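You operate a simulated robot arm through the tools that you are given. There is no shell and no other tool. Be economical: measure what you need, move in short steps, check, and stop when the job is done.

Carry out the task below with a simulated two-armed robot. There is one attempt and no reset: what you move stays moved.

## Task
Stack the cube that says "65" from the black bench on top of the cube marked "72". Put the card marked "75" from the black bench on the right bay of the mould rack. Fetch the 1200 N spring block from the vibrating table and set it on the trolley top. Press the length power key three times. Take the tin that says "27" from the top of the long counter and leave it on the black bench. Take the filter cartridge labelled "56" from the top of the long counter and put it on the black 25 mm spacer there. Fetch the sieve from the shelf under the sieve bench and set it on the sieve bench. Any order will do. Set down upright: filter cartridge.

Only the result counts: the job must be done as asked and must still hold three seconds after the hand-in. Knocking over, shifting, dropping, spilling or breaking anything else fails it.

## Robot
Two 7-joint arms with two-finger parallel grippers on one trunk, on a base that drives. Base frame: it is fixed to the floor where the robot stands at the start and does not move with it; the origin is under the middle of the robot, x ahead of it, y to its left, z up; the surface under the hand at the start is at about z = 84. Readings come in cm, rad, newtons and seconds.
The left shoulder is at the start at [5, 17.7, 120.4], the right one opposite. With the tool pointing down near the work surface each hand reaches from about 18 to 70 cm from the robot's upright axis, wherever it stands, measured 20 degrees to its own side. Places, roughly: 25 mm spacer [250, 200, 75]; black bench [60, 40, 80]; card [50, -25, 75]; cube [50, 25, 75]; filter cartridge [250, 150, 100]; length power key [230, -50, 90]; right bay of the mould rack (22x24 cm) [72, 252, 102]; sieve [-425, 125, 25]; sieve bench [-430, 40, 70]; spring block [75, -75, 100]; tin [250, 50, 75]; trolley top [-70, 0, 80]. Payload 3.43 kg a hand.
The tool frame of a hand sits at the grasp point between the pads (the TCP): z along the fingers, y along the line on which they close. The tips reach 3.4 cm beyond it. Largest opening 12.8 cm; finger width 2.4, thickness 1.2; the body of the gripper, 4.8 by 13 cm, starts 9.6 cm behind the TCP.
Orientation is that of the tool frame in the base frame, as a unit quaternion [x, y, z, w]. With the fingers straight down and closing along the base's y, the tool's x points along the base's -x, its y along +y and its z along -z.

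## Interface
- The arms move only by the tool move_arm. It takes "left_series", "right_series" or both (then of equal length, played together; a hand with none holds still); each is one flat list of numbers, 7 for each row, row after row: the shift along the base's x, y, z in cm, then the turn, a rotation vector about the base's x, y, z in rad, then the finger opening in cm, from 0 to 12.8. In form: [tx, ty, tz, ax, ay, az, fingers, tx, ty, tz, ax, ay, az, fingers, ...]. A call has 1 to 12 rows; each row is the pose to reach, as a shift and turn from the pose commanded when the call began. Rows are played at 5 a second. More than 5 cm and 0.15 rad between two rows, or a gripper value outside its range, and nothing of the call is played. Where a pose cannot be reached the arm comes as near as it can. A force on the tool above 40 N (or 10 N above the force at the start of the call, whichever is more), or a blocked arm, ends the call early, and 0.2 s more pass. The fingers move at their own pace (about 10.8 cm/s each) and stop on an object; they squeeze with about 28 N. The grip force told is the motor's: it shows also when the fingers shut on nothing. Time passes only in rows, and 0.2 s behind the last, so rows that repeat a pose let the fingers close. The reply holds the time, the measured pose of the TCP, the force on the tool along the base axes, the opening and the grip force, in the units named above and with some noise, with the torque about the TCP (base axes, N m) and any sound that the robot's microphone picked up.
- Cameras (640 x 400 px; columns grow to the right, rows downward): "scene" is now at [12.27, 2.3, 132.43]; the picture's right is [0.40, -0.92, 0.00], its down [-0.85, -0.37, -0.38] and it looks along [0.35, 0.15, -0.92] (base axes); focal length 214 px, centre (320, 200). "left" rides on the left gripper at [7.6, 1.1, -16] in its tool frame; the picture's right is [-0.15, 0.99, 0.00], its down [-0.88, -0.13, -0.46] and it looks along [-0.45, -0.07, 0.89] (tool axes); focal length 234 px, centre (320, 200). "right" rides on the right gripper at [7.6, -1.1, -16] in its tool frame; the picture's right is [0.15, 0.99, 0.00], its down [-0.88, 0.13, -0.46] and it looks along [-0.45, 0.07, 0.89] (tool axes); focal length 234 px, centre (320, 200). There is no depth. A picture from a camera that has moved, and an enlarged one, comes with that camera's place and axes in the base frame and with its lens.
- grab_frame(camera): a new picture of that camera. No time passes.
- slide_trunk(by): slides the trunk up (or, below 0, down) by that many cm; the arms and the scene camera ride with it, the base frame stays. It gives what a move gives, with no picture.
- steer(legs): drives the robot by 1 to 6 legs, each [ahead, turn to the left] in cm and rad, along the robot's own axes; the way and the turn of a leg run together, so that a leg with both is an arc; at most 150 cm and 3.142 rad a leg. The arms and the cameras ride along, it lands a little off, and it stops where it bumps. It gives what a move gives.
- aim_head(pan, tilt): turns the head with the scene camera to pan (to the left, within 1.396 rad either way) and tilt (down, from -0.506 to 1.204), counted from straight ahead of the robot. It gives what a move gives.
- zoom(camera, box): a new picture of the part [left, top, right, bottom] of that camera's present view, enlarged. No time passes.
- close_job(): hands the job in; it is judged then, once.

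Work in short steps. Places have to be worked out from the pictures, the camera data and where the tool is seen: move nearer, look again, correct. Check each grasp and each placing, and mend what went wrong. You have 196 turns and 184 pictures in all, those below and enlarged ones among them. Open the grippers and draw the arms clear of the work before you hand the job in, unless the task says otherwise; then end with one line.

The tools are called after "Emit:" by a JSON object that holds its "op" and its "data". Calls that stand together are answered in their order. move_arm: Moves the arms, as the interface text tells. Its arguments: {"type":"object","properties":{"left_series":{"type":"array","items":{"type":"number"}},"right_series":{"type":"array","items":{"type":"number"}}},"required":[]} The other tools are called the same way: slide_trunk (by) slides the trunk up or down; steer (legs) drives the base; aim_head (pan, tilt) turns the head that bears the scene camera; grab_frame (camera) takes a picture; zoom (camera, box) takes an enlarged picture of a part of a camera's view; close_job () hands the job in.

At the start:

```text
clock: 0.0
left_position: [36.09, 9.09, 126.11]
left_tcp_rot: [0.0, 1.0, 0.0, 0.0]
left_contact_force: [0.3, 0.5, 0.2]
left_ft_torque: [0.0, 0.02, -0.03]
left_gripper_width: 12.79
left_grip_force: 0.0
right_position: [24.7, -17.96, 120.32]
right_tcp_rot: [0.0, 1.0, 0.0, 0.0]
right_contact_force: [0.4, 0.3, -0.1]
right_ft_torque: [-0.02, 0.01, -0.04]
right_gripper_width: 12.79
right_grip_force: 0.0
trunk travel left (down, up): [-37.5, 2.6]
robot x, y, heading: [0.01, 0.18, -0.003]
head pan, tilt: [0.407, 1.176]
```

scene: 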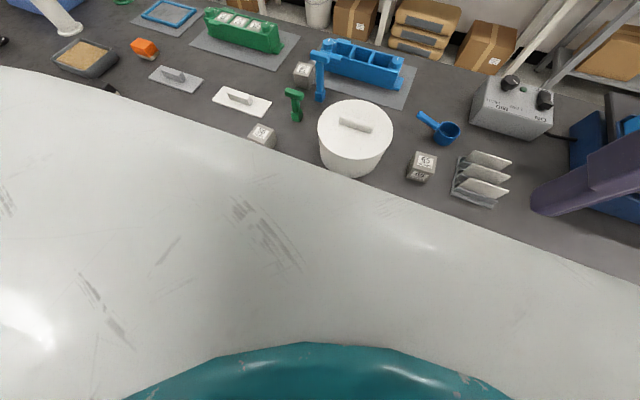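
right: 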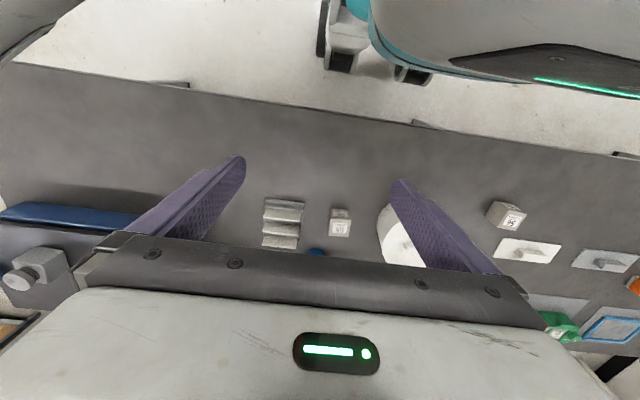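
left: 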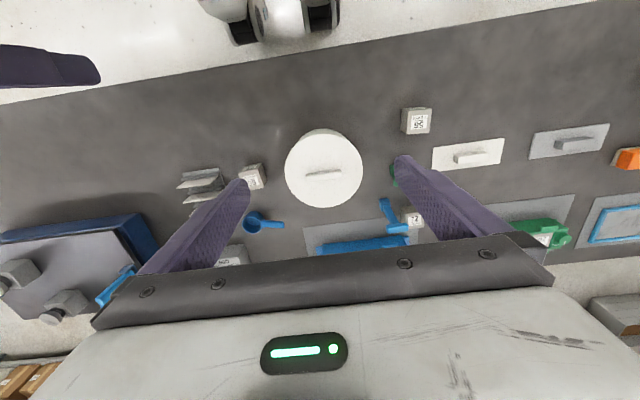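

The bench is in front, with several cubes, a card rack and moulds. I zoom in to read the labels.

Emit:
{"op": "zoom", "data": {"camera": "scene", "box": [220, 40, 420, 165]}}

Emit:
{"op": "zoom", "data": {"camera": "scene", "box": [390, 60, 590, 220]}}

Emit:
{"op": "zoom", "data": {"camera": "left", "box": [360, 80, 520, 250]}}

Emit:
{"op": "zoom", "data": {"camera": "left", "box": [150, 140, 310, 280]}}

```text
3.20 times, centred on (320, 102) of scene
camera zoom: at [12.27, 2.3, 132.43], right [0.4, -0.92, 0.0], down [-0.85, -0.37, -0.38], along [0.35, 0.15, -0.92], focal length 686 px, centre (320, 512)
```

zoom: 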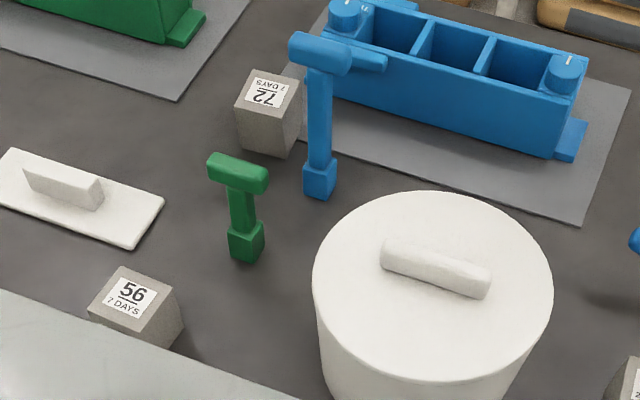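

```text
2.50 times, centred on (490, 140) of scene
camera zoom: at [12.27, 2.3, 132.43], right [0.4, -0.92, 0.0], down [-0.85, -0.37, -0.38], along [0.35, 0.15, -0.92], focal length 536 px, centre (-105, 350)
```

zoom: 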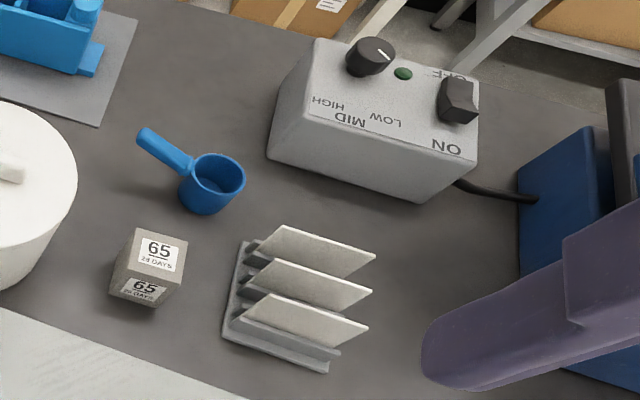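

```text
2.35 times, centred on (440, 165) of left
camera zoom: at [28.43, 10.27, 142.16], right [0.15, 0.99, 0.0], down [0.88, -0.13, 0.46], along [0.45, -0.07, -0.89], focal length 551 px, centre (38, 282)
```

zoom: 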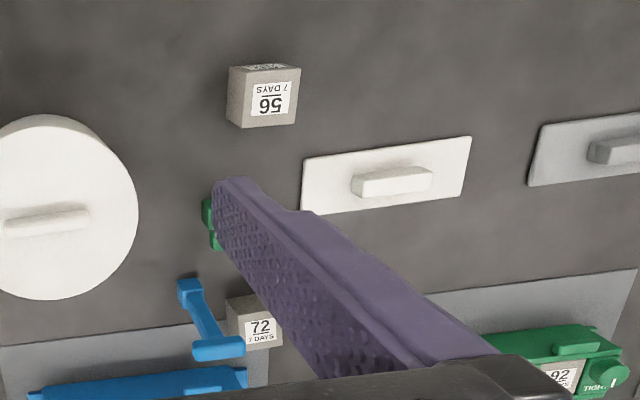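

```text
2.86 times, centred on (230, 210) of left
camera zoom: at [28.43, 10.27, 142.16], right [0.15, 0.99, 0.0], down [0.88, -0.13, 0.46], along [0.45, -0.07, -0.89], focal length 669 px, centre (577, 171)
```

zoom: 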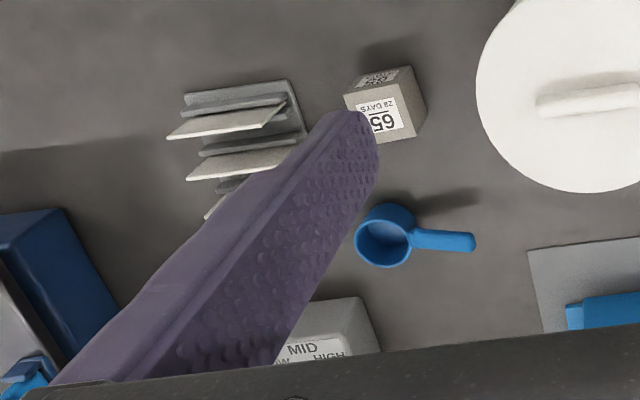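

Cube 65 estimates agree: about [48,-10], top z≈89. Before acting I look around with the head.

Emit:
{"op": "aim_head", "data": {"pan": 0.0, "tilt": 0.5}}

Emit:
{"op": "grab_frame", "data": {"camera": "scene"}}

Emit:
{"op": "aim_head", "data": {"pan": 1.39, "tilt": 0.4}}

Emit:
{"op": "grab_frame", "data": {"camera": "scene"}}

Emit:
{"op": "aim_head", "data": {"pan": -1.39, "tilt": 0.4}}

Emit:
{"op": "grab_frame", "data": {"camera": "scene"}}

Emit:
{"op": "aim_head", "data": {"pan": -0.35, "tilt": 0.95}}

Emit:
{"op": "grab_frame", "data": {"camera": "scene"}}

```text
clock: 1.1
left_position: [36.13, 9.16, 126.16]
left_tcp_rot: [0.0, 1.0, 0.0, 0.0]
left_contact_force: [0.1, 0.5, -0.4]
left_ft_torque: [0.04, 0.03, 0.0]
left_gripper_width: 12.83
left_grip_force: 0.0
right_position: [24.69, -17.79, 120.09]
right_tcp_rot: [0.0, 1.0, 0.001, 0.0]
right_contact_force: [-0.4, -0.5, 0.2]
right_ft_torque: [0.01, -0.03, -0.02]
right_gripper_width: 12.79
right_grip_force: 0.0
trunk travel left (down, up): [-37.5, 2.6]
robot x, y, heading: [-0.02, 0.09, 0.001]
head pan, tilt: [0.0, 0.499]
```

```text
176 pictures are left
camera scene: at [16.07, 0.01, 137.65], right [0.0, -1.0, 0.0], down [-0.48, 0.0, -0.88], along [0.88, 0.0, -0.48], focal length 214 px, centre (320, 200)
```

scene: 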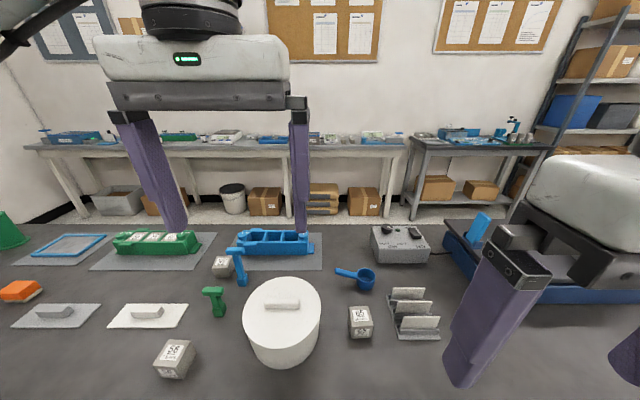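

```text
clock: 2.6
left_position: [36.12, 9.28, 126.09]
left_tcp_rot: [0.0, 1.0, 0.0, 0.001]
left_contact_force: [0.4, 0.6, 0.3]
left_ft_torque: [-0.03, -0.01, 0.0]
left_gripper_width: 12.8
left_grip_force: 0.1
right_position: [24.65, -17.9, 120.07]
right_tcp_rot: [0.0, 1.0, 0.001, 0.001]
right_contact_force: [-1.2, 0.1, 0.1]
right_ft_torque: [-0.01, 0.0, 0.0]
right_gripper_width: 12.8
right_grip_force: 0.0
trunk travel left (down, up): [-37.5, 2.6]
robot x, y, heading: [0.2, 0.03, -0.001]
head pan, tilt: [1.389, 0.4]
```

```text
175 pictures are left
camera scene: at [8.65, 9.12, 138.58], right [0.98, -0.18, 0.0], down [-0.07, -0.38, -0.92], along [0.17, 0.91, -0.39], focal length 214 px, centre (320, 200)
```

scene: 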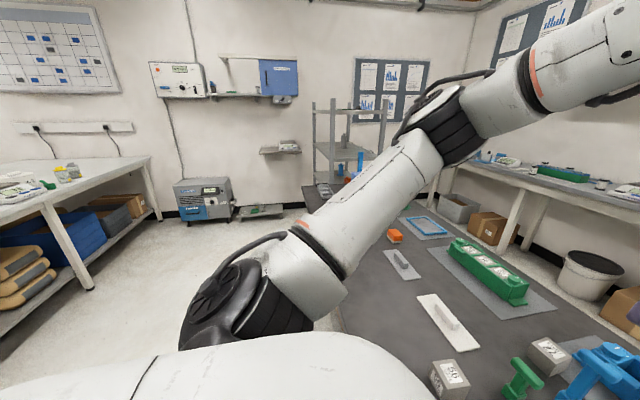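

```text
clock: 5.0
left_position: [35.91, 9.2, 126.19]
left_tcp_rot: [0.0, 1.0, -0.001, -0.001]
left_contact_force: [-0.8, -0.3, -0.3]
left_ft_torque: [0.03, -0.01, 0.01]
left_gripper_width: 12.79
left_grip_force: 0.1
right_position: [24.74, -17.84, 120.14]
right_tcp_rot: [0.0, 1.0, 0.001, 0.0]
right_contact_force: [0.7, 0.2, -0.2]
right_ft_torque: [-0.03, 0.0, -0.01]
right_gripper_width: 12.82
right_grip_force: 0.0
trunk travel left (down, up): [-37.5, 2.6]
robot x, y, heading: [-0.0, -0.05, 0.003]
head pan, tilt: [-1.389, 0.4]
```

```text
174 pictures are left
camera scene: at [8.65, -9.1, 138.58], right [-0.98, -0.18, 0.0], down [-0.07, 0.38, -0.92], along [0.17, -0.91, -0.39], focal length 214 px, centre (320, 200)
```

scene: 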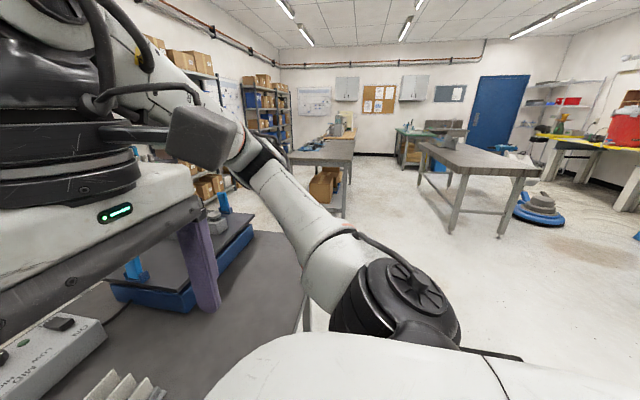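

```text
clock: 6.3
left_position: [36.02, 9.14, 126.05]
left_tcp_rot: [0.0, 1.0, 0.0, 0.001]
left_contact_force: [-0.4, 0.9, -1.3]
left_ft_torque: [0.01, 0.0, 0.03]
left_gripper_width: 12.78
left_grip_force: 0.0
right_position: [24.63, -17.89, 120.16]
right_tcp_rot: [0.0, 1.0, 0.001, 0.0]
right_contact_force: [-0.4, 0.0, 0.2]
right_ft_torque: [0.05, 0.03, 0.05]
right_gripper_width: 12.81
right_grip_force: 0.1
trunk travel left (down, up): [-37.5, 2.6]
robot x, y, heading: [0.26, -0.17, 0.0]
head pan, tilt: [-0.351, 0.949]
```

```text
173 pictures are left
camera scene: at [13.8, -2.5, 133.92], right [-0.34, -0.94, 0.0], down [-0.76, 0.28, -0.58], along [0.55, -0.2, -0.81], focal length 214 px, centre (320, 200)
```

scene: 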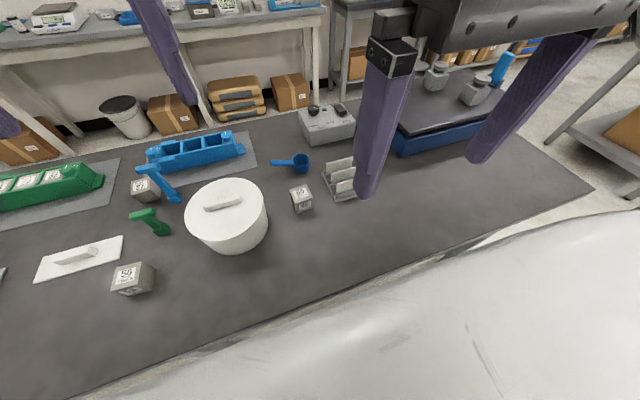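

The rough layout is clear. I move the left hand above cube 65 and the right hand a bit outwards.

Emit:
{"op": "move_arm", "data": {"left_series": [1.5, -2.4, -2, 0, 0, 0, 12.8, 3, -4.8, -4, 0, 0, 0, 12.8, 4.5, -7.2, -6, 0, 0, 0, 12.8, 6, -9.6, -8, 0, 0, 0, 12.8, 7.5, -12, -10, 0, 0, 0, 12.8, 9, -14.4, -12, 0, 0, 0, 12.8, 10.5, -16.8, -14, 0, 0, 0, 12.8, 12, -19, -16, 0, 0, 0, 12.8], "right_series": [0, -2, 0, 0, 0, 0, 12.8, 0, -4, 0, 0, 0, 0, 12.8, 0, -6, 0, 0, 0, 0, 12.8, 0, -8, 0, 0, 0, 0, 12.8, 0, -10, 0, 0, 0, 0, 12.8, 0, -12, 0, 0, 0, 0, 12.8, 0, -14, 0, 0, 0, 0, 12.8, 0, -14, 0, 0, 0, 0, 12.8]}}

Emit:
{"op": "grab_frame", "data": {"camera": "left"}}

Emit:
{"op": "grab_frame", "data": {"camera": "scene"}}

```text
clock: 8.1
left_position: [48.35, -9.93, 110.18]
left_tcp_rot: [0.0, 1.0, 0.0, 0.0]
left_contact_force: [0.6, 0.5, 0.3]
left_ft_torque: [0.0, -0.02, -0.02]
left_gripper_width: 12.8
left_grip_force: 0.1
right_position: [24.72, -31.98, 120.07]
right_tcp_rot: [-0.001, 1.0, 0.001, 0.0]
right_contact_force: [1.1, -0.3, -0.3]
right_ft_torque: [0.07, -0.02, 0.01]
right_gripper_width: 12.8
right_grip_force: 0.0
trunk travel left (down, up): [-37.5, 2.6]
robot x, y, heading: [0.23, 0.31, -0.001]
head pan, tilt: [-0.351, 0.949]
```

```text
172 pictures are left
camera left: at [40.59, -8.82, 126.16], right [0.15, 0.99, 0.0], down [0.88, -0.13, 0.46], along [0.45, -0.07, -0.89], focal length 234 px, centre (320, 200)
```

left: 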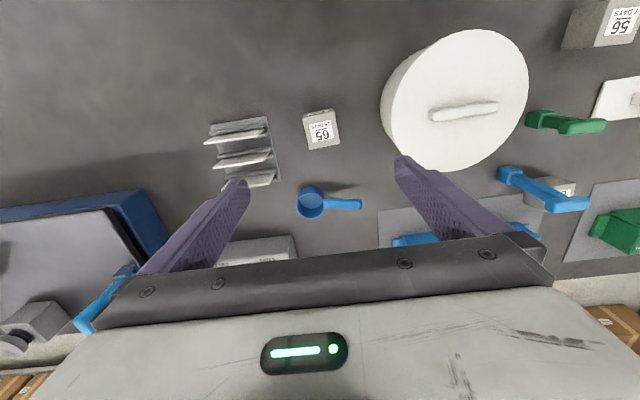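

```text
171 pictures are left
camera scene: at [13.84, -2.53, 133.9], right [-0.34, -0.94, 0.0], down [-0.76, 0.28, -0.58], along [0.55, -0.2, -0.81], focal length 214 px, centre (320, 200)
```

scene: 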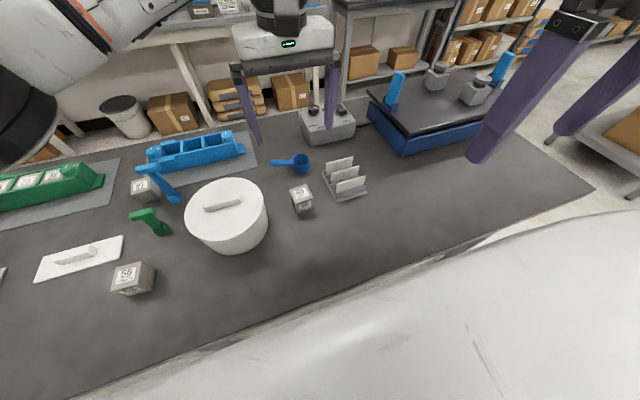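

Emit:
{"op": "zoom", "data": {"camera": "left", "box": [200, 90, 360, 190]}}

Emit:
{"op": "zoom", "data": {"camera": "scene", "box": [270, 140, 390, 220]}}

```text
4.00 times, centred on (280, 140) of left
camera zoom: at [40.59, -8.82, 126.16], right [0.15, 0.99, 0.0], down [0.88, -0.13, 0.46], along [0.45, -0.07, -0.89], focal length 937 px, centre (480, 440)
```

zoom: 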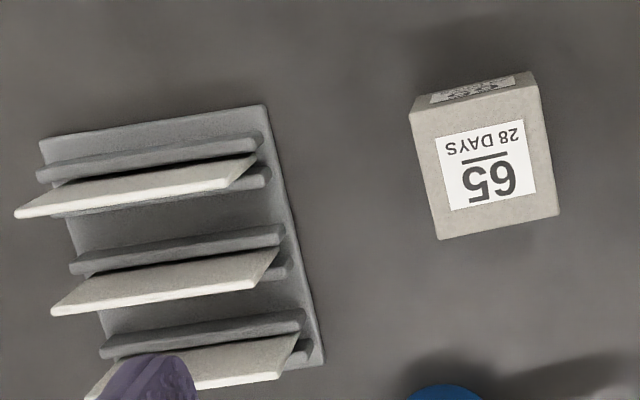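

```text
5.00 times, centred on (330, 180) of scene
camera zoom: at [13.84, -2.53, 133.9], right [-0.34, -0.94, 0.0], down [-0.76, 0.28, -0.58], along [0.55, -0.2, -0.81], focal length 1072 px, centre (270, 300)
```

zoom: 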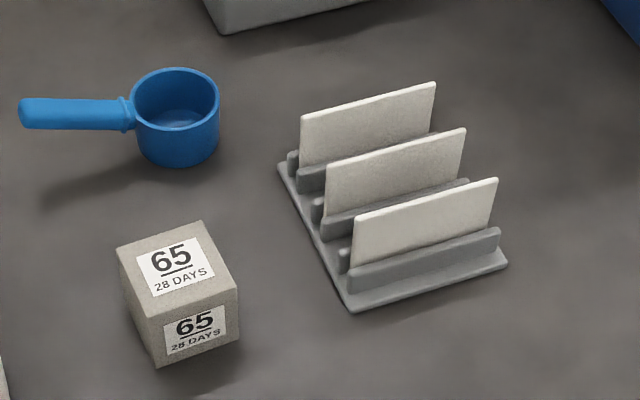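

Cube 65 solves to centre (47.4,-9.7), top ≈89.8, yaw ≈0.04, 5 cm side. I descend with the fingers half open and grip.

Emit:
{"op": "move_arm", "data": {"left_series": [-0.4, 0.1, -4.5, 0, 0, 0.04, 8.5, -0.95, 0.2, -9, 0, 0, 0.04, 8, -0.95, 0.2, -13, 0, 0, 0.04, 8, -0.95, 0.2, -17, 0, 0, 0.04, 8, -0.95, 0.2, -19, 0, 0, 0.04, 8, -0.95, 0.2, -20.7, 0, 0, 0.04, 8, -0.95, 0.2, -20.7, 0, 0, 0.04, 8]}}

Emit:
{"op": "grab_frame", "data": {"camera": "left"}}

Emit:
{"op": "zoom", "data": {"camera": "scene", "box": [230, 140, 370, 230]}}

```text
clock: 9.7
left_position: [47.3, -9.8, 89.54]
left_tcp_rot: [-0.02, 1.0, 0.0, 0.0]
left_contact_force: [-0.7, 0.2, -0.2]
left_ft_torque: [0.0, -0.02, -0.04]
left_gripper_width: 8.0
left_grip_force: 0.0
right_position: [24.75, -31.81, 120.02]
right_tcp_rot: [-0.001, 1.0, 0.001, -0.001]
right_contact_force: [-0.5, -0.2, 0.3]
right_ft_torque: [0.04, -0.02, 0.03]
right_gripper_width: 12.81
right_grip_force: 0.1
trunk travel left (down, up): [-37.5, 2.6]
robot x, y, heading: [0.57, -0.05, 0.004]
head pan, tilt: [-0.351, 0.949]
```

```text
168 pictures are left
camera left: at [39.51, -9.02, 105.56], right [0.11, 0.99, 0.0], down [0.88, -0.09, 0.46], along [0.45, -0.05, -0.89], focal length 234 px, centre (320, 200)
```

left: 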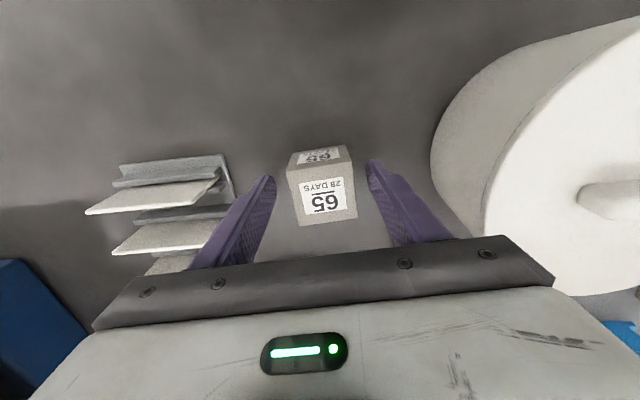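

```text
4.44 times, centred on (300, 185) of scene
camera zoom: at [13.79, -2.49, 133.91], right [-0.34, -0.94, 0.0], down [-0.76, 0.28, -0.58], along [0.55, -0.2, -0.81], focal length 953 px, centre (409, 267)
```

zoom: 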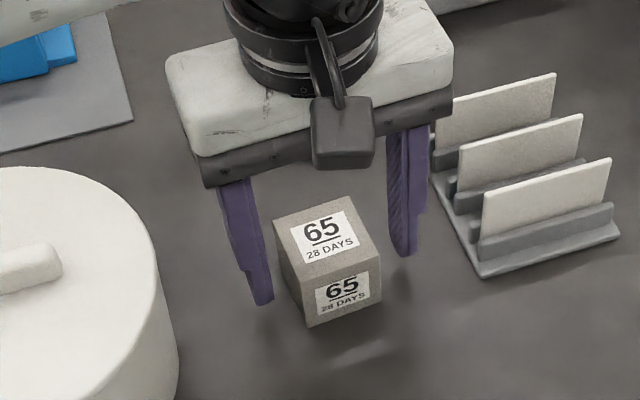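

Cube sits between the fingers, slightly ahead of the TCP. I nudge 0.6 cm forward and close.

Emit:
{"op": "move_arm", "data": {"left_series": [0.6, 0, 0, 0, 0, 0, 8, 0.6, 0, 0, 0, 0, 0, 6, 0.6, 0, 0, 0, 0, 0, 4, 0.6, 0, 0, 0, 0, 0, 4, 0.6, 0, 0, 0, 0, 0, 4]}}

Emit:
{"op": "move_arm", "data": {"left_series": [0, 0, 2, 0, 0, 0, 3, 0, 0, 6, 0, 0, 0, 3, 0, 0, 10, 0, 0, 0, 3, 0, 0, 14, 0, 0, 0, 3, 0, 0, 18, 0, 0, 0, 3]}}

Emit:
{"op": "grab_frame", "data": {"camera": "left"}}

```text
clock: 10.9
left_position: [47.76, -9.7, 89.51]
left_tcp_rot: [-0.02, 1.0, 0.0, 0.0]
left_contact_force: [-0.3, -0.1, -0.1]
left_ft_torque: [0.02, -0.04, 0.02]
left_gripper_width: 4.98
left_grip_force: 28.5
right_position: [24.73, -31.88, 120.1]
right_tcp_rot: [0.0, 1.0, 0.001, 0.0]
right_contact_force: [0.1, -0.7, 0.5]
right_ft_torque: [0.01, 0.03, 0.05]
right_gripper_width: 12.78
right_grip_force: 0.1
trunk travel left (down, up): [-37.5, 2.6]
robot x, y, heading: [-0.01, 0.09, 0.002]
head pan, tilt: [-0.351, 0.949]
```

```text
clock: 12.1
left_position: [47.75, -9.51, 107.4]
left_tcp_rot: [-0.019, 1.0, -0.001, 0.0]
left_contact_force: [-0.4, -0.9, -2.2]
left_ft_torque: [0.02, 0.0, 0.0]
left_gripper_width: 4.95
left_grip_force: 28.1
right_position: [24.65, -31.88, 120.08]
right_tcp_rot: [0.0, 1.0, 0.001, 0.0]
right_contact_force: [0.0, -0.2, 0.1]
right_ft_torque: [0.0, 0.0, 0.03]
right_gripper_width: 12.77
right_grip_force: 0.1
trunk travel left (down, up): [-37.5, 2.6]
robot x, y, heading: [-0.14, -0.09, -0.0]
head pan, tilt: [-0.351, 0.949]
```

```text
166 pictures are left
camera left: at [40.03, -8.72, 123.49], right [0.11, 0.99, 0.0], down [0.88, -0.1, 0.46], along [0.45, -0.05, -0.89], focal length 234 px, centre (320, 200)
```

left: 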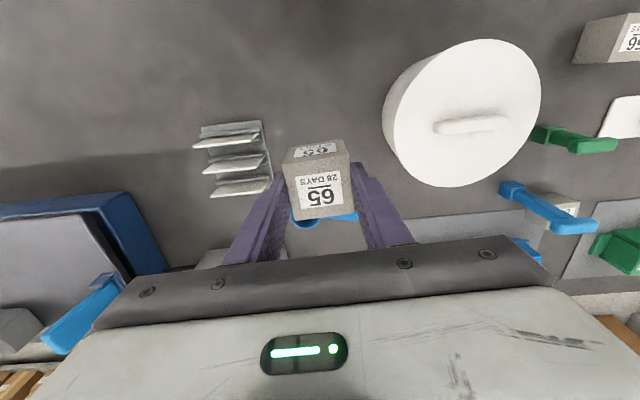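

Cube 65 is held (opening 4.95). I carry it toward cube 72 and look from there.

Emit:
{"op": "move_arm", "data": {"left_series": [0.5, 4.5, 1, 0, 0, 0, 3, 1, 9, 2, 0, 0, 0, 3, 1.5, 13.5, 3, 0, 0, 0, 3, 2, 18, 4, 0, 0, 0, 3, 2.5, 22.5, 5, 0, 0, 0, 3, 3, 27, 6, 0, 0, 0, 3, 4, 31, 7, 0, 0, 0, 3, 5, 35, 8, 0, 0, 0, 3, 5, 36, 8, 0, 0, 0, 3]}}

Emit:
{"op": "aim_head", "data": {"pan": 0.3, "tilt": 0.8}}

Emit:
{"op": "grab_frame", "data": {"camera": "left"}}

Emit:
{"op": "grab_frame", "data": {"camera": "scene"}}

```text
clock: 14.1
left_position: [52.9, 26.31, 115.31]
left_tcp_rot: [-0.02, 1.0, 0.0, 0.0]
left_contact_force: [-0.4, 0.2, -3.3]
left_ft_torque: [-0.01, 0.0, 0.0]
left_gripper_width: 4.95
left_grip_force: 28.3
right_position: [24.62, -31.87, 119.95]
right_tcp_rot: [0.0, 1.0, 0.001, 0.0]
right_contact_force: [0.5, -0.2, -0.9]
right_ft_torque: [0.01, -0.01, -0.01]
right_gripper_width: 12.79
right_grip_force: 0.1
trunk travel left (down, up): [-37.5, 2.6]
robot x, y, heading: [0.23, -0.03, -0.002]
head pan, tilt: [-0.351, 0.949]
```

```text
clock: 15.2
left_position: [52.77, 26.23, 115.49]
left_tcp_rot: [-0.02, 1.0, -0.001, 0.0]
left_contact_force: [0.8, 0.2, -1.9]
left_ft_torque: [0.02, -0.03, 0.02]
left_gripper_width: 4.96
left_grip_force: 28.0
right_position: [24.65, -31.88, 120.18]
right_tcp_rot: [-0.001, 1.0, 0.0, 0.0]
right_contact_force: [-0.1, 0.3, 0.2]
right_ft_torque: [-0.03, -0.02, 0.01]
right_gripper_width: 12.81
right_grip_force: 0.1
trunk travel left (down, up): [-37.5, 2.6]
robot x, y, heading: [-0.06, -0.17, 0.003]
head pan, tilt: [0.3, 0.799]
```

```text
165 pictures are left
camera left: at [45.07, 27.03, 131.44], right [0.11, 0.99, 0.0], down [0.89, -0.09, 0.46], along [0.45, -0.05, -0.89], focal length 234 px, centre (320, 200)
```

left: 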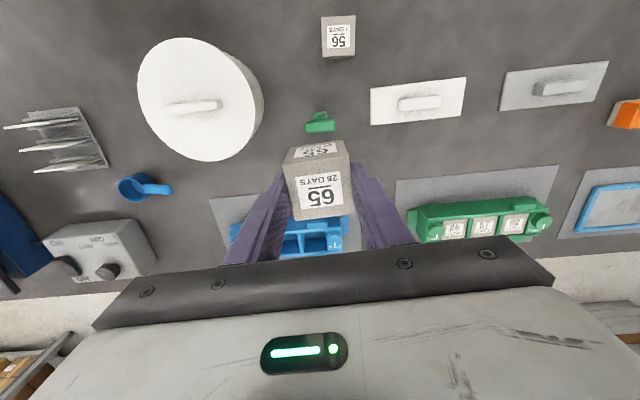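

```text
164 pictures are left
camera scene: at [14.7, 2.4, 135.06], right [0.29, -0.96, 0.0], down [-0.69, -0.21, -0.7], along [0.67, 0.21, -0.72], focal length 214 px, centre (320, 200)
```

scene: 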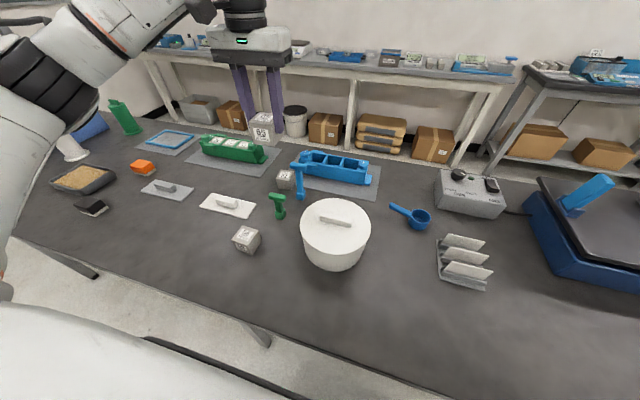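

Emit:
{"op": "zoom", "data": {"camera": "scene", "box": [230, 130, 390, 230]}}

Emit:
{"op": "zoom", "data": {"camera": "left", "box": [220, 100, 440, 260]}}

```text
4.00 times, centred on (310, 180) of scene
camera zoom: at [14.7, 2.4, 135.06], right [0.29, -0.96, 0.0], down [-0.69, -0.21, -0.7], along [0.67, 0.21, -0.72], focal length 858 px, centre (360, 280)
```

zoom: 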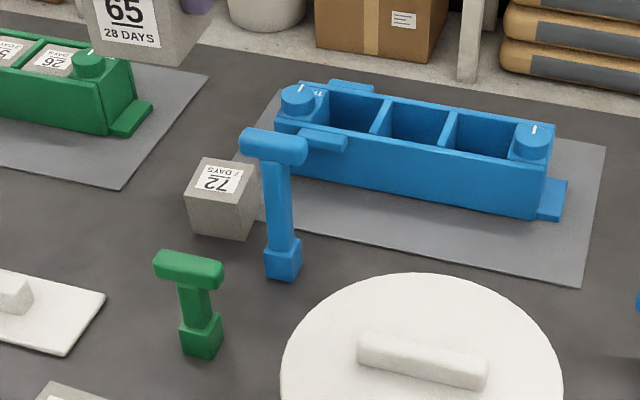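

```text
2.50 times, centred on (330, 180) of left
camera zoom: at [45.07, 27.03, 131.44], right [0.11, 0.99, 0.0], down [0.89, -0.09, 0.46], along [0.45, -0.05, -0.89], focal length 585 px, centre (295, 250)
```

zoom: 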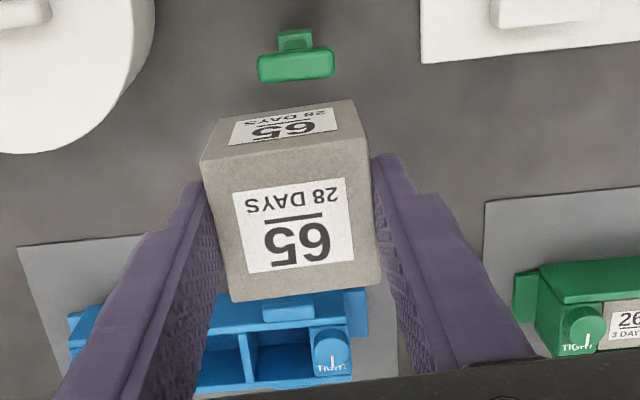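

Scene views put cube 72 at about (64,29.5). I move the held cube above it at safe height to see it past the held cube.

Emit:
{"op": "move_arm", "data": {"left_series": [3, 1, 0, 0, 0, 0, 3, 6, 2, 0, 0, 0, 0, 3, 9, 2.5, 0, 0, 0, 0, 3, 11.2, 3, 0, 0, 0, 0, 3, 11.2, 3, 0, 0, 0, 0, 3]}}

Emit:
{"op": "grab_frame", "data": {"camera": "left"}}

Emit:
{"op": "zoom", "data": {"camera": "left", "box": [220, 50, 440, 190]}}

Emit:
{"op": "zoom", "data": {"camera": "scene", "box": [200, 20, 400, 230]}}

```text
clock: 16.4
left_position: [62.8, 29.01, 115.23]
left_tcp_rot: [-0.019, 1.0, 0.0, 0.0]
left_contact_force: [-0.7, 0.1, -3.5]
left_ft_torque: [0.02, 0.08, -0.03]
left_gripper_width: 4.94
left_grip_force: 28.1
left hand out of reach, approached as far as the arm can: row 4, 5
right_position: [24.69, -31.81, 120.07]
right_tcp_rot: [0.0, 1.0, 0.001, 0.001]
right_contact_force: [-0.3, 0.2, 0.5]
right_ft_torque: [0.05, 0.01, 0.0]
right_gripper_width: 12.8
right_grip_force: 0.1
trunk travel left (down, up): [-37.5, 2.6]
robot x, y, heading: [0.18, 0.03, 0.001]
head pan, tilt: [0.3, 0.799]
```

```text
161 pictures are left
camera left: at [55.06, 29.9, 131.33], right [0.11, 0.99, 0.0], down [0.88, -0.1, 0.46], along [0.46, -0.05, -0.89], focal length 234 px, centre (320, 200)
```

left: 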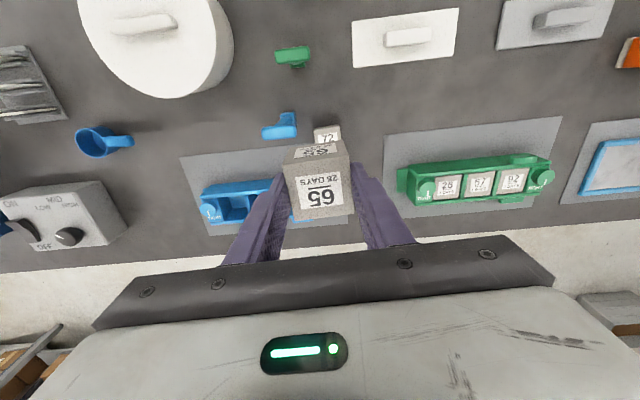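

```text
2.86 times, centred on (330, 120) of left
camera zoom: at [55.06, 29.9, 131.33], right [0.11, 0.99, 0.0], down [0.88, -0.1, 0.46], along [0.46, -0.05, -0.89], focal length 669 px, centre (291, 429)
```

zoom: 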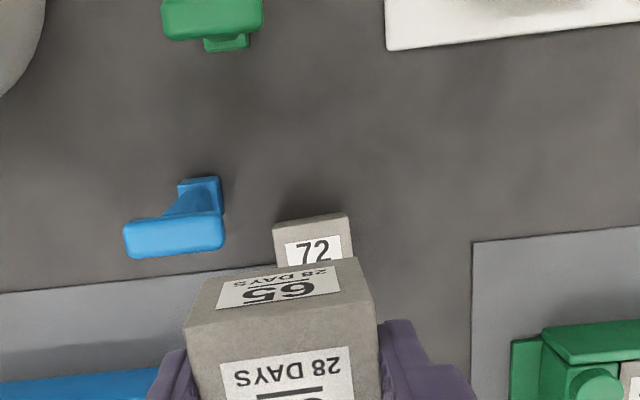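

```text
1.90 times, centred on (300, 125) of scene
camera zoom: at [14.73, 2.4, 135.06], right [0.3, -0.96, 0.0], down [-0.69, -0.21, -0.7], along [0.67, 0.21, -0.72], focal length 408 px, centre (358, 343)
```

zoom: 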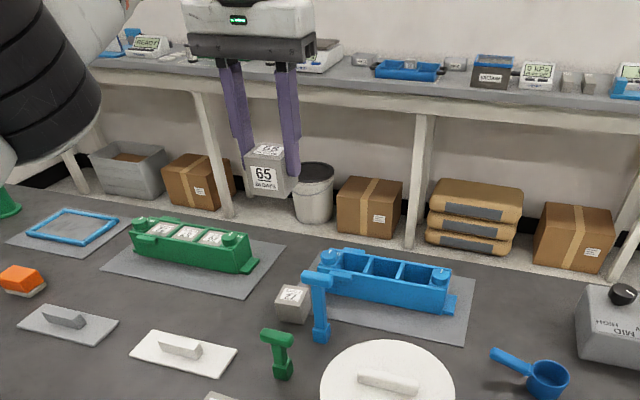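

Cube 72's centre is ≈(64.6,30), just beyond reach. I check the clearance between robot and bench before driving a few cm ahead.

Emit:
{"op": "grab_frame", "data": {"camera": "right"}}

Emit:
{"op": "aim_head", "data": {"pan": 0.6, "tilt": 1.2}}

Emit:
{"op": "grab_frame", "data": {"camera": "scene"}}

```text
158 pictures are left
camera right: at [17.15, -32.95, 136.01], right [-0.15, 0.99, 0.0], down [0.88, 0.13, 0.46], along [0.45, 0.07, -0.89], focal length 234 px, centre (320, 200)
```

right: 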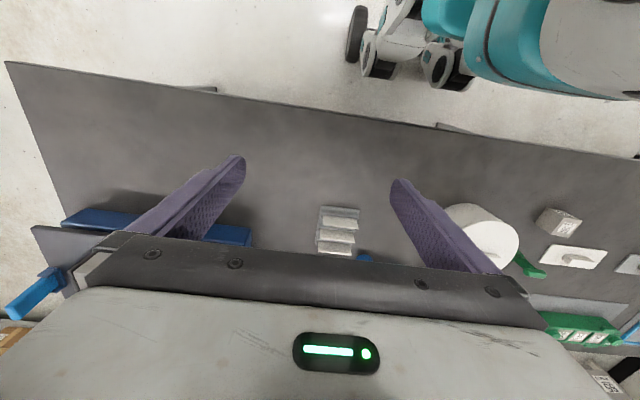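

```text
clock: 17.2
left_position: [62.77, 29.08, 115.32]
left_tcp_rot: [-0.02, 1.0, 0.0, 0.001]
left_contact_force: [0.5, 0.0, -2.3]
left_ft_torque: [0.03, -0.03, -0.01]
left_gripper_width: 4.95
left_grip_force: 28.5
right_position: [24.72, -31.85, 120.09]
right_tcp_rot: [0.0, 1.0, 0.0, 0.0]
right_contact_force: [-0.5, -0.2, -0.1]
right_ft_torque: [-0.01, -0.03, -0.01]
right_gripper_width: 12.82
right_grip_force: 0.0
trunk travel left (down, up): [-37.5, 2.6]
robot x, y, heading: [0.16, 0.02, 0.001]
head pan, tilt: [0.6, 1.201]
```

```text
157 pictures are left
camera scene: at [11.62, 3.18, 132.29], right [0.56, -0.83, 0.0], down [-0.77, -0.53, -0.36], along [0.3, 0.2, -0.93], focal length 214 px, centre (320, 200)
```

scene: 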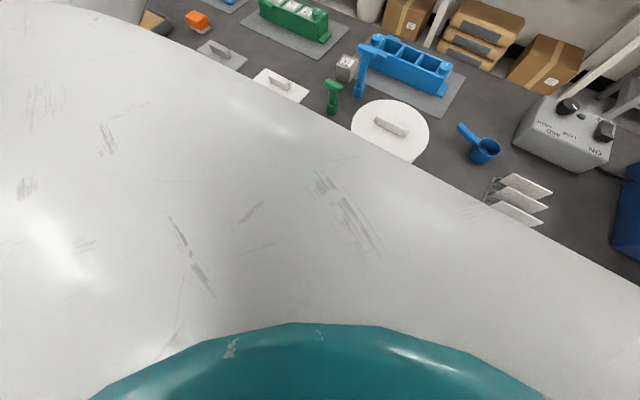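

There is ~10 cm of clearance, so I drive 4 cm ahead; the held cube is high and clear.

Emit:
{"op": "steer", "data": {"legs": [[4, 0]]}}

Emit:
{"op": "aim_head", "data": {"pan": 0.4, "tilt": 0.75}}

Emit:
{"op": "grab_frame", "data": {"camera": "left"}}

Emit:
{"op": "zoom", "data": {"camera": "left", "box": [240, 50, 400, 170]}}

```text
clock: 18.1
left_position: [66.91, 29.04, 115.19]
left_tcp_rot: [-0.02, 1.0, 0.0, 0.0]
left_contact_force: [1.0, -0.2, -3.2]
left_ft_torque: [0.03, 0.04, 0.01]
left_gripper_width: 4.96
left_grip_force: 28.0
right_position: [28.89, -31.93, 120.09]
right_tcp_rot: [0.0, 1.0, 0.001, -0.001]
right_contact_force: [-1.0, 0.4, 0.0]
right_ft_torque: [0.0, 0.06, -0.05]
right_gripper_width: 12.76
right_grip_force: 0.1
trunk travel left (down, up): [-37.5, 2.6]
robot x, y, heading: [4.04, -0.17, 0.004]
head pan, tilt: [0.6, 1.201]
```

```text
clock: 19.0
left_position: [66.82, 29.06, 115.31]
left_tcp_rot: [-0.021, 1.0, 0.001, 0.001]
left_contact_force: [0.5, -0.3, -3.1]
left_ft_torque: [0.01, 0.01, -0.01]
left_gripper_width: 4.94
left_grip_force: 27.9
right_position: [28.64, -31.87, 120.03]
right_tcp_rot: [0.0, 1.0, 0.001, 0.0]
right_contact_force: [-1.2, 0.5, -1.2]
right_ft_torque: [-0.03, 0.01, 0.0]
right_gripper_width: 12.79
right_grip_force: 0.0
trunk travel left (down, up): [-37.5, 2.6]
robot x, y, heading: [4.03, 0.27, -0.002]
head pan, tilt: [0.4, 0.75]
```

```text
156 pictures are left
camera left: at [59.09, 29.89, 131.3], right [0.11, 0.99, 0.0], down [0.88, -0.09, 0.46], along [0.45, -0.05, -0.89], focal length 234 px, centre (320, 200)
```

left: 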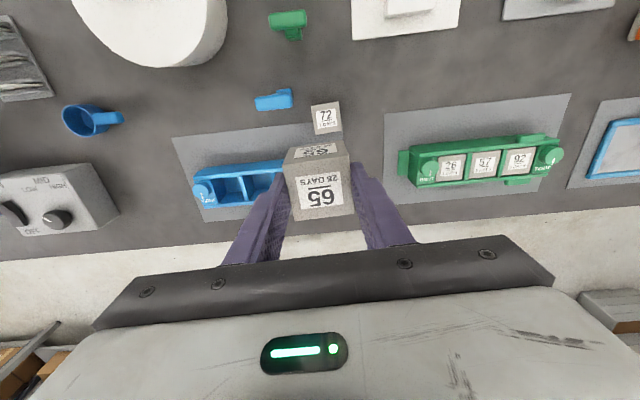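

```text
3.33 times, centred on (320, 110) of left
camera zoom: at [59.09, 29.89, 131.3], right [0.11, 0.99, 0.0], down [0.88, -0.09, 0.46], along [0.45, -0.05, -0.89], focal length 781 px, centre (320, 500)
```

zoom: 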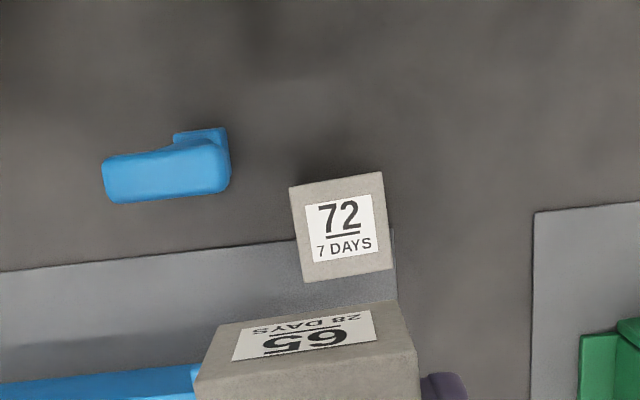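

Cube 72 top centre solves to (65.1,30.2), yaw ≈0.05. I align above and descend to about 1.5 cm above it.

Emit:
{"op": "move_arm", "data": {"left_series": [-0.8, 0.6, -4, 0, 0, 0.01, 3, -1.65, 1.15, -8, 0, 0, 0.01, 3, -1.65, 1.15, -12, 0, 0, 0.01, 3, -1.65, 1.15, -16, 0, 0, 0.01, 3, -1.65, 1.15, -18.5, 0, 0, 0.01, 3, -1.65, 1.15, -18.5, 0, 0, 0.01, 3]}}

Emit:
{"op": "grab_frame", "data": {"camera": "left"}}

Emit:
{"op": "zoom", "data": {"camera": "scene", "box": [250, 110, 410, 230]}}

```text
clock: 20.4
left_position: [64.96, 30.31, 96.86]
left_tcp_rot: [-0.026, 1.0, -0.001, 0.001]
left_contact_force: [0.2, 0.5, -3.4]
left_ft_torque: [0.01, 0.0, -0.02]
left_gripper_width: 4.94
left_grip_force: 28.7
right_position: [28.74, -32.05, 119.99]
right_tcp_rot: [0.0, 1.0, 0.0, 0.001]
right_contact_force: [-0.1, -0.2, -0.8]
right_ft_torque: [0.0, 0.02, 0.0]
right_gripper_width: 12.8
right_grip_force: 0.0
trunk travel left (down, up): [-37.5, 2.6]
robot x, y, heading: [4.08, -0.17, 0.0]
head pan, tilt: [0.4, 0.75]
```

```text
154 pictures are left
camera left: at [57.26, 30.98, 112.86], right [0.1, 1.0, 0.0], down [0.88, -0.09, 0.46], along [0.46, -0.04, -0.89], focal length 234 px, centre (320, 200)
```

left: 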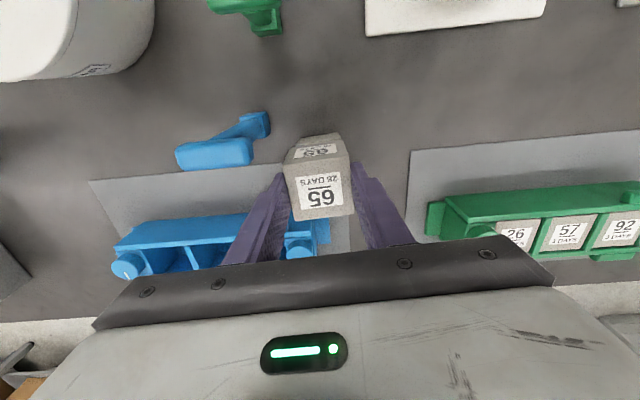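

```text
3.33 times, centred on (330, 170) of scene
camera zoom: at [18.65, 3.23, 135.46], right [0.39, -0.92, 0.0], down [-0.63, -0.26, -0.73], along [0.67, 0.28, -0.68], focal length 715 px, centre (287, 300)
```

zoom: 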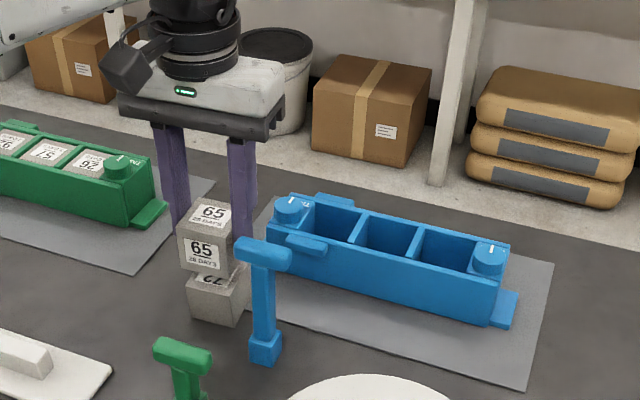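

Emit:
{"op": "zoom", "data": {"camera": "scene", "box": [280, 155, 340, 215]}}

Emit:
{"op": "zoom", "data": {"camera": "left", "box": [260, 110, 380, 230]}}

```text
6.67 times, centred on (310, 185) of scene
camera zoom: at [18.65, 3.23, 135.46], right [0.39, -0.92, 0.0], down [-0.63, -0.26, -0.73], along [0.67, 0.28, -0.68], focal length 1430 px, centre (387, 300)
```

zoom: 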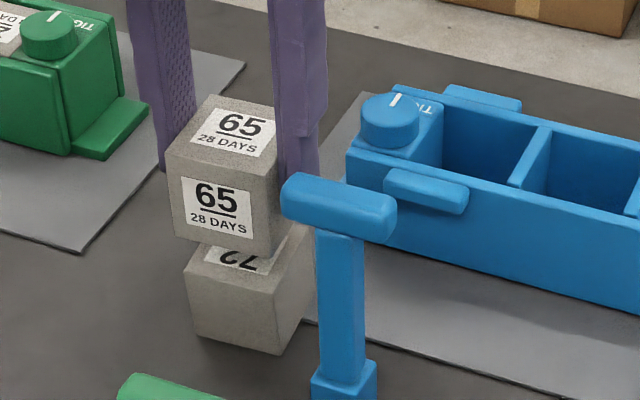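

```text
3.33 times, centred on (320, 170) of left
camera zoom: at [57.26, 30.98, 112.86], right [0.1, 1.0, 0.0], down [0.88, -0.09, 0.46], along [0.46, -0.04, -0.89], focal length 781 px, centre (320, 300)
```

zoom: 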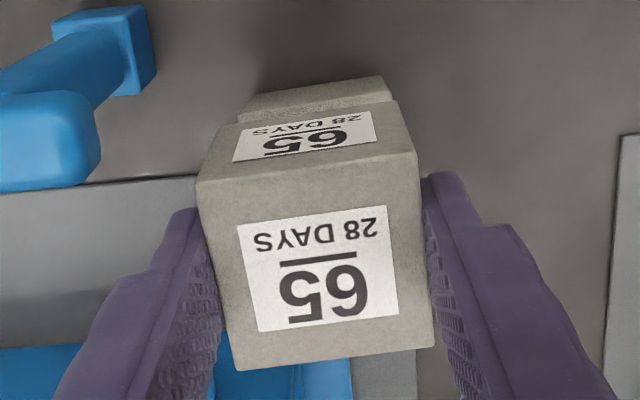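

Both views agree the cubes are aligned within 0.3 cm. I lower to contact with a small correction.

Emit:
{"op": "move_arm", "data": {"left_series": [0.2, 0.1, -0.8, 0, 0, 0, 3, 0.2, 0.1, -1.5, 0, 0, 0, 3, 0.2, 0.1, -2.0, 0, 0, 0, 3, 0.2, 0.1, -2.3, 0, 0, 0, 3, 0.2, 0.1, -2.3, 0, 0, 0, 3]}}

Emit:
{"op": "zoom", "data": {"camera": "scene", "box": [280, 155, 340, 215]}}

```text
clock: 21.6
left_position: [65.4, 30.27, 94.77]
left_tcp_rot: [-0.026, 1.0, -0.001, 0.004]
left_contact_force: [3.4, 1.6, 9.8]
left_ft_torque: [-0.09, -0.52, 0.05]
left_gripper_width: 4.95
left_grip_force: 27.9
right_position: [28.53, -31.89, 120.23]
right_tcp_rot: [0.001, 1.0, 0.001, 0.001]
right_contact_force: [-0.3, 0.2, -0.7]
right_ft_torque: [-0.04, 0.02, 0.04]
right_gripper_width: 12.82
right_grip_force: 0.0
trunk travel left (down, up): [-37.5, 2.6]
robot x, y, heading: [4.07, 0.04, 0.001]
head pan, tilt: [0.4, 0.75]
```

```text
6.67 times, centred on (310, 185) of scene
camera zoom: at [18.56, 3.19, 135.49], right [0.39, -0.92, 0.0], down [-0.63, -0.26, -0.73], along [0.67, 0.28, -0.68], focal length 1430 px, centre (387, 300)
```

zoom: 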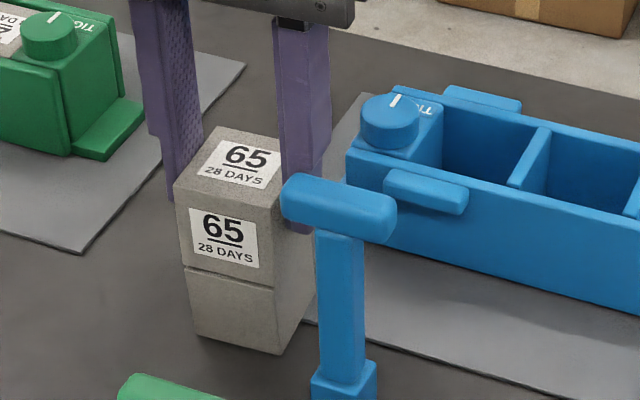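

Contact made and stacked flush. I open a little and lift straight up.

Emit:
{"op": "move_arm", "data": {"left_series": [0, 0, 0.1, 0, 0, 0, 5.5, 0, 0, 0.1, 0, 0, 0, 6.6, 0, 0, 0.1, 0, 0, 0, 6.6, 0, 0, 3, 0, 0, 0, 6.6, 0, 0, 7, 0, 0, 0, 6.6, 0, 0, 11.5, 0, 0, 0, 6.6, 0, 0, 16, 0, 0, 0, 6.6]}}

Emit:
{"op": "zoom", "data": {"camera": "scene", "box": [250, 110, 370, 230]}}

```text
clock: 23.2
left_position: [65.38, 30.23, 110.73]
left_tcp_rot: [-0.025, 1.0, 0.0, 0.002]
left_contact_force: [0.9, -0.1, -1.2]
left_ft_torque: [0.02, -0.06, 0.0]
left_gripper_width: 6.6
left_grip_force: 0.1
right_position: [28.67, -32.0, 120.0]
right_tcp_rot: [0.0, 1.0, 0.0, 0.001]
right_contact_force: [0.5, -0.3, -0.1]
right_ft_torque: [0.01, -0.02, 0.0]
right_gripper_width: 12.79
right_grip_force: 0.1
trunk travel left (down, up): [-37.5, 2.6]
robot x, y, heading: [3.76, -0.12, -0.004]
head pan, tilt: [0.4, 0.75]
```

```text
3.33 times, centred on (310, 170) of scene
camera zoom: at [18.58, 3.18, 135.47], right [0.39, -0.92, 0.0], down [-0.63, -0.26, -0.73], along [0.67, 0.28, -0.68], focal length 715 px, centre (353, 300)
```

zoom: 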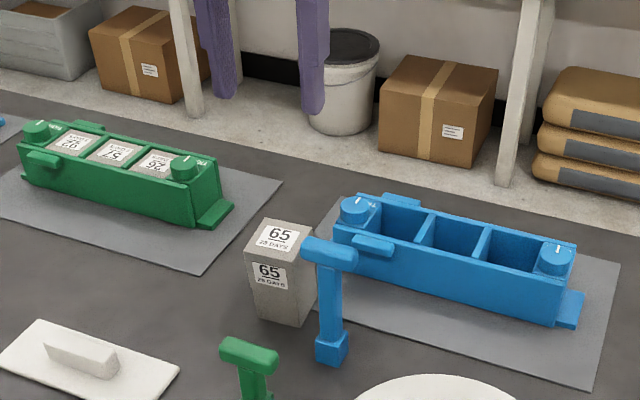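

Cube task done. To read the card labels (on the far faces), I swing the left hand round to look back at the card rack, turning it as it goes.

Emit:
{"op": "move_arm", "data": {"left_series": [-0.4, -3, 0.2, 0, 0, -0.15, 6.6, -0.8, -6, 0.4, 0, 0, -0.3, 6.6, -1.2, -9, 0.6, 0, 0, -0.45, 6.6, -1.6, -12, 0.8, 0, 0, -0.6, 6.6, -2, -15, 1, 0, 0, -0.75, 6.6, -2.4, -18, 1, 0, 0, -0.9, 6.6, -2.8, -21, 1, 0, 0, -1.05, 6.6, -3.2, -24, 1, 0, 0, -1.2, 6.6, -3.6, -27, 1, 0, 0, -1.35, 6.6, -4, -30, 1, 0, 0, -1.5, 6.6, -4.5, -33, 1, 0, 0, -1.65, 6.6, -5, -35, 1, 0, 0, -1.8, 6.6]}}

Emit:
{"op": "grab_frame", "data": {"camera": "left"}}

```text
clock: 25.8
left_position: [37.36, -0.49, 112.92]
left_tcp_rot: [0.721, 0.693, 0.004, 0.007]
left_contact_force: [0.4, 0.0, -0.1]
left_ft_torque: [0.02, 0.02, 0.0]
left_gripper_width: 6.59
left_grip_force: 0.1
left hand out of reach, approached as far as the arm can: row 3, 4, 5, 6, 7, 8, 9, 10, 11, 12
right_position: [28.74, -31.88, 120.15]
right_tcp_rot: [0.0, 1.0, 0.0, 0.0]
right_contact_force: [-0.2, 0.6, 0.7]
right_ft_torque: [-0.01, 0.01, 0.0]
right_gripper_width: 12.79
right_grip_force: 0.1
trunk travel left (down, up): [-37.5, 2.6]
robot x, y, heading: [4.0, -0.09, 0.0]
head pan, tilt: [0.4, 0.75]
```

```text
148 pictures are left
camera left: at [38.53, 7.09, 128.88], right [0.98, -0.19, 0.02], down [-0.17, -0.87, 0.46], along [-0.07, -0.45, -0.89], focal length 234 px, centre (320, 200)
```

left: 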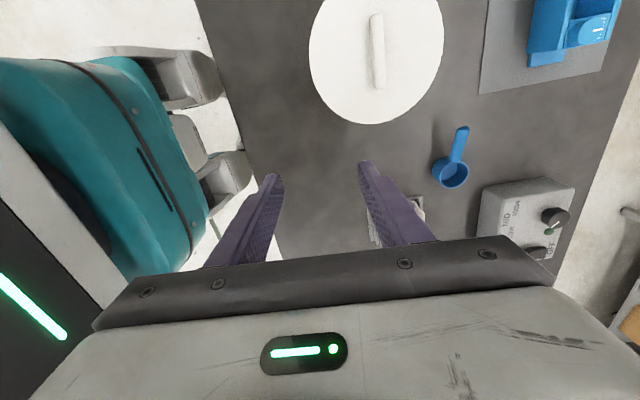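

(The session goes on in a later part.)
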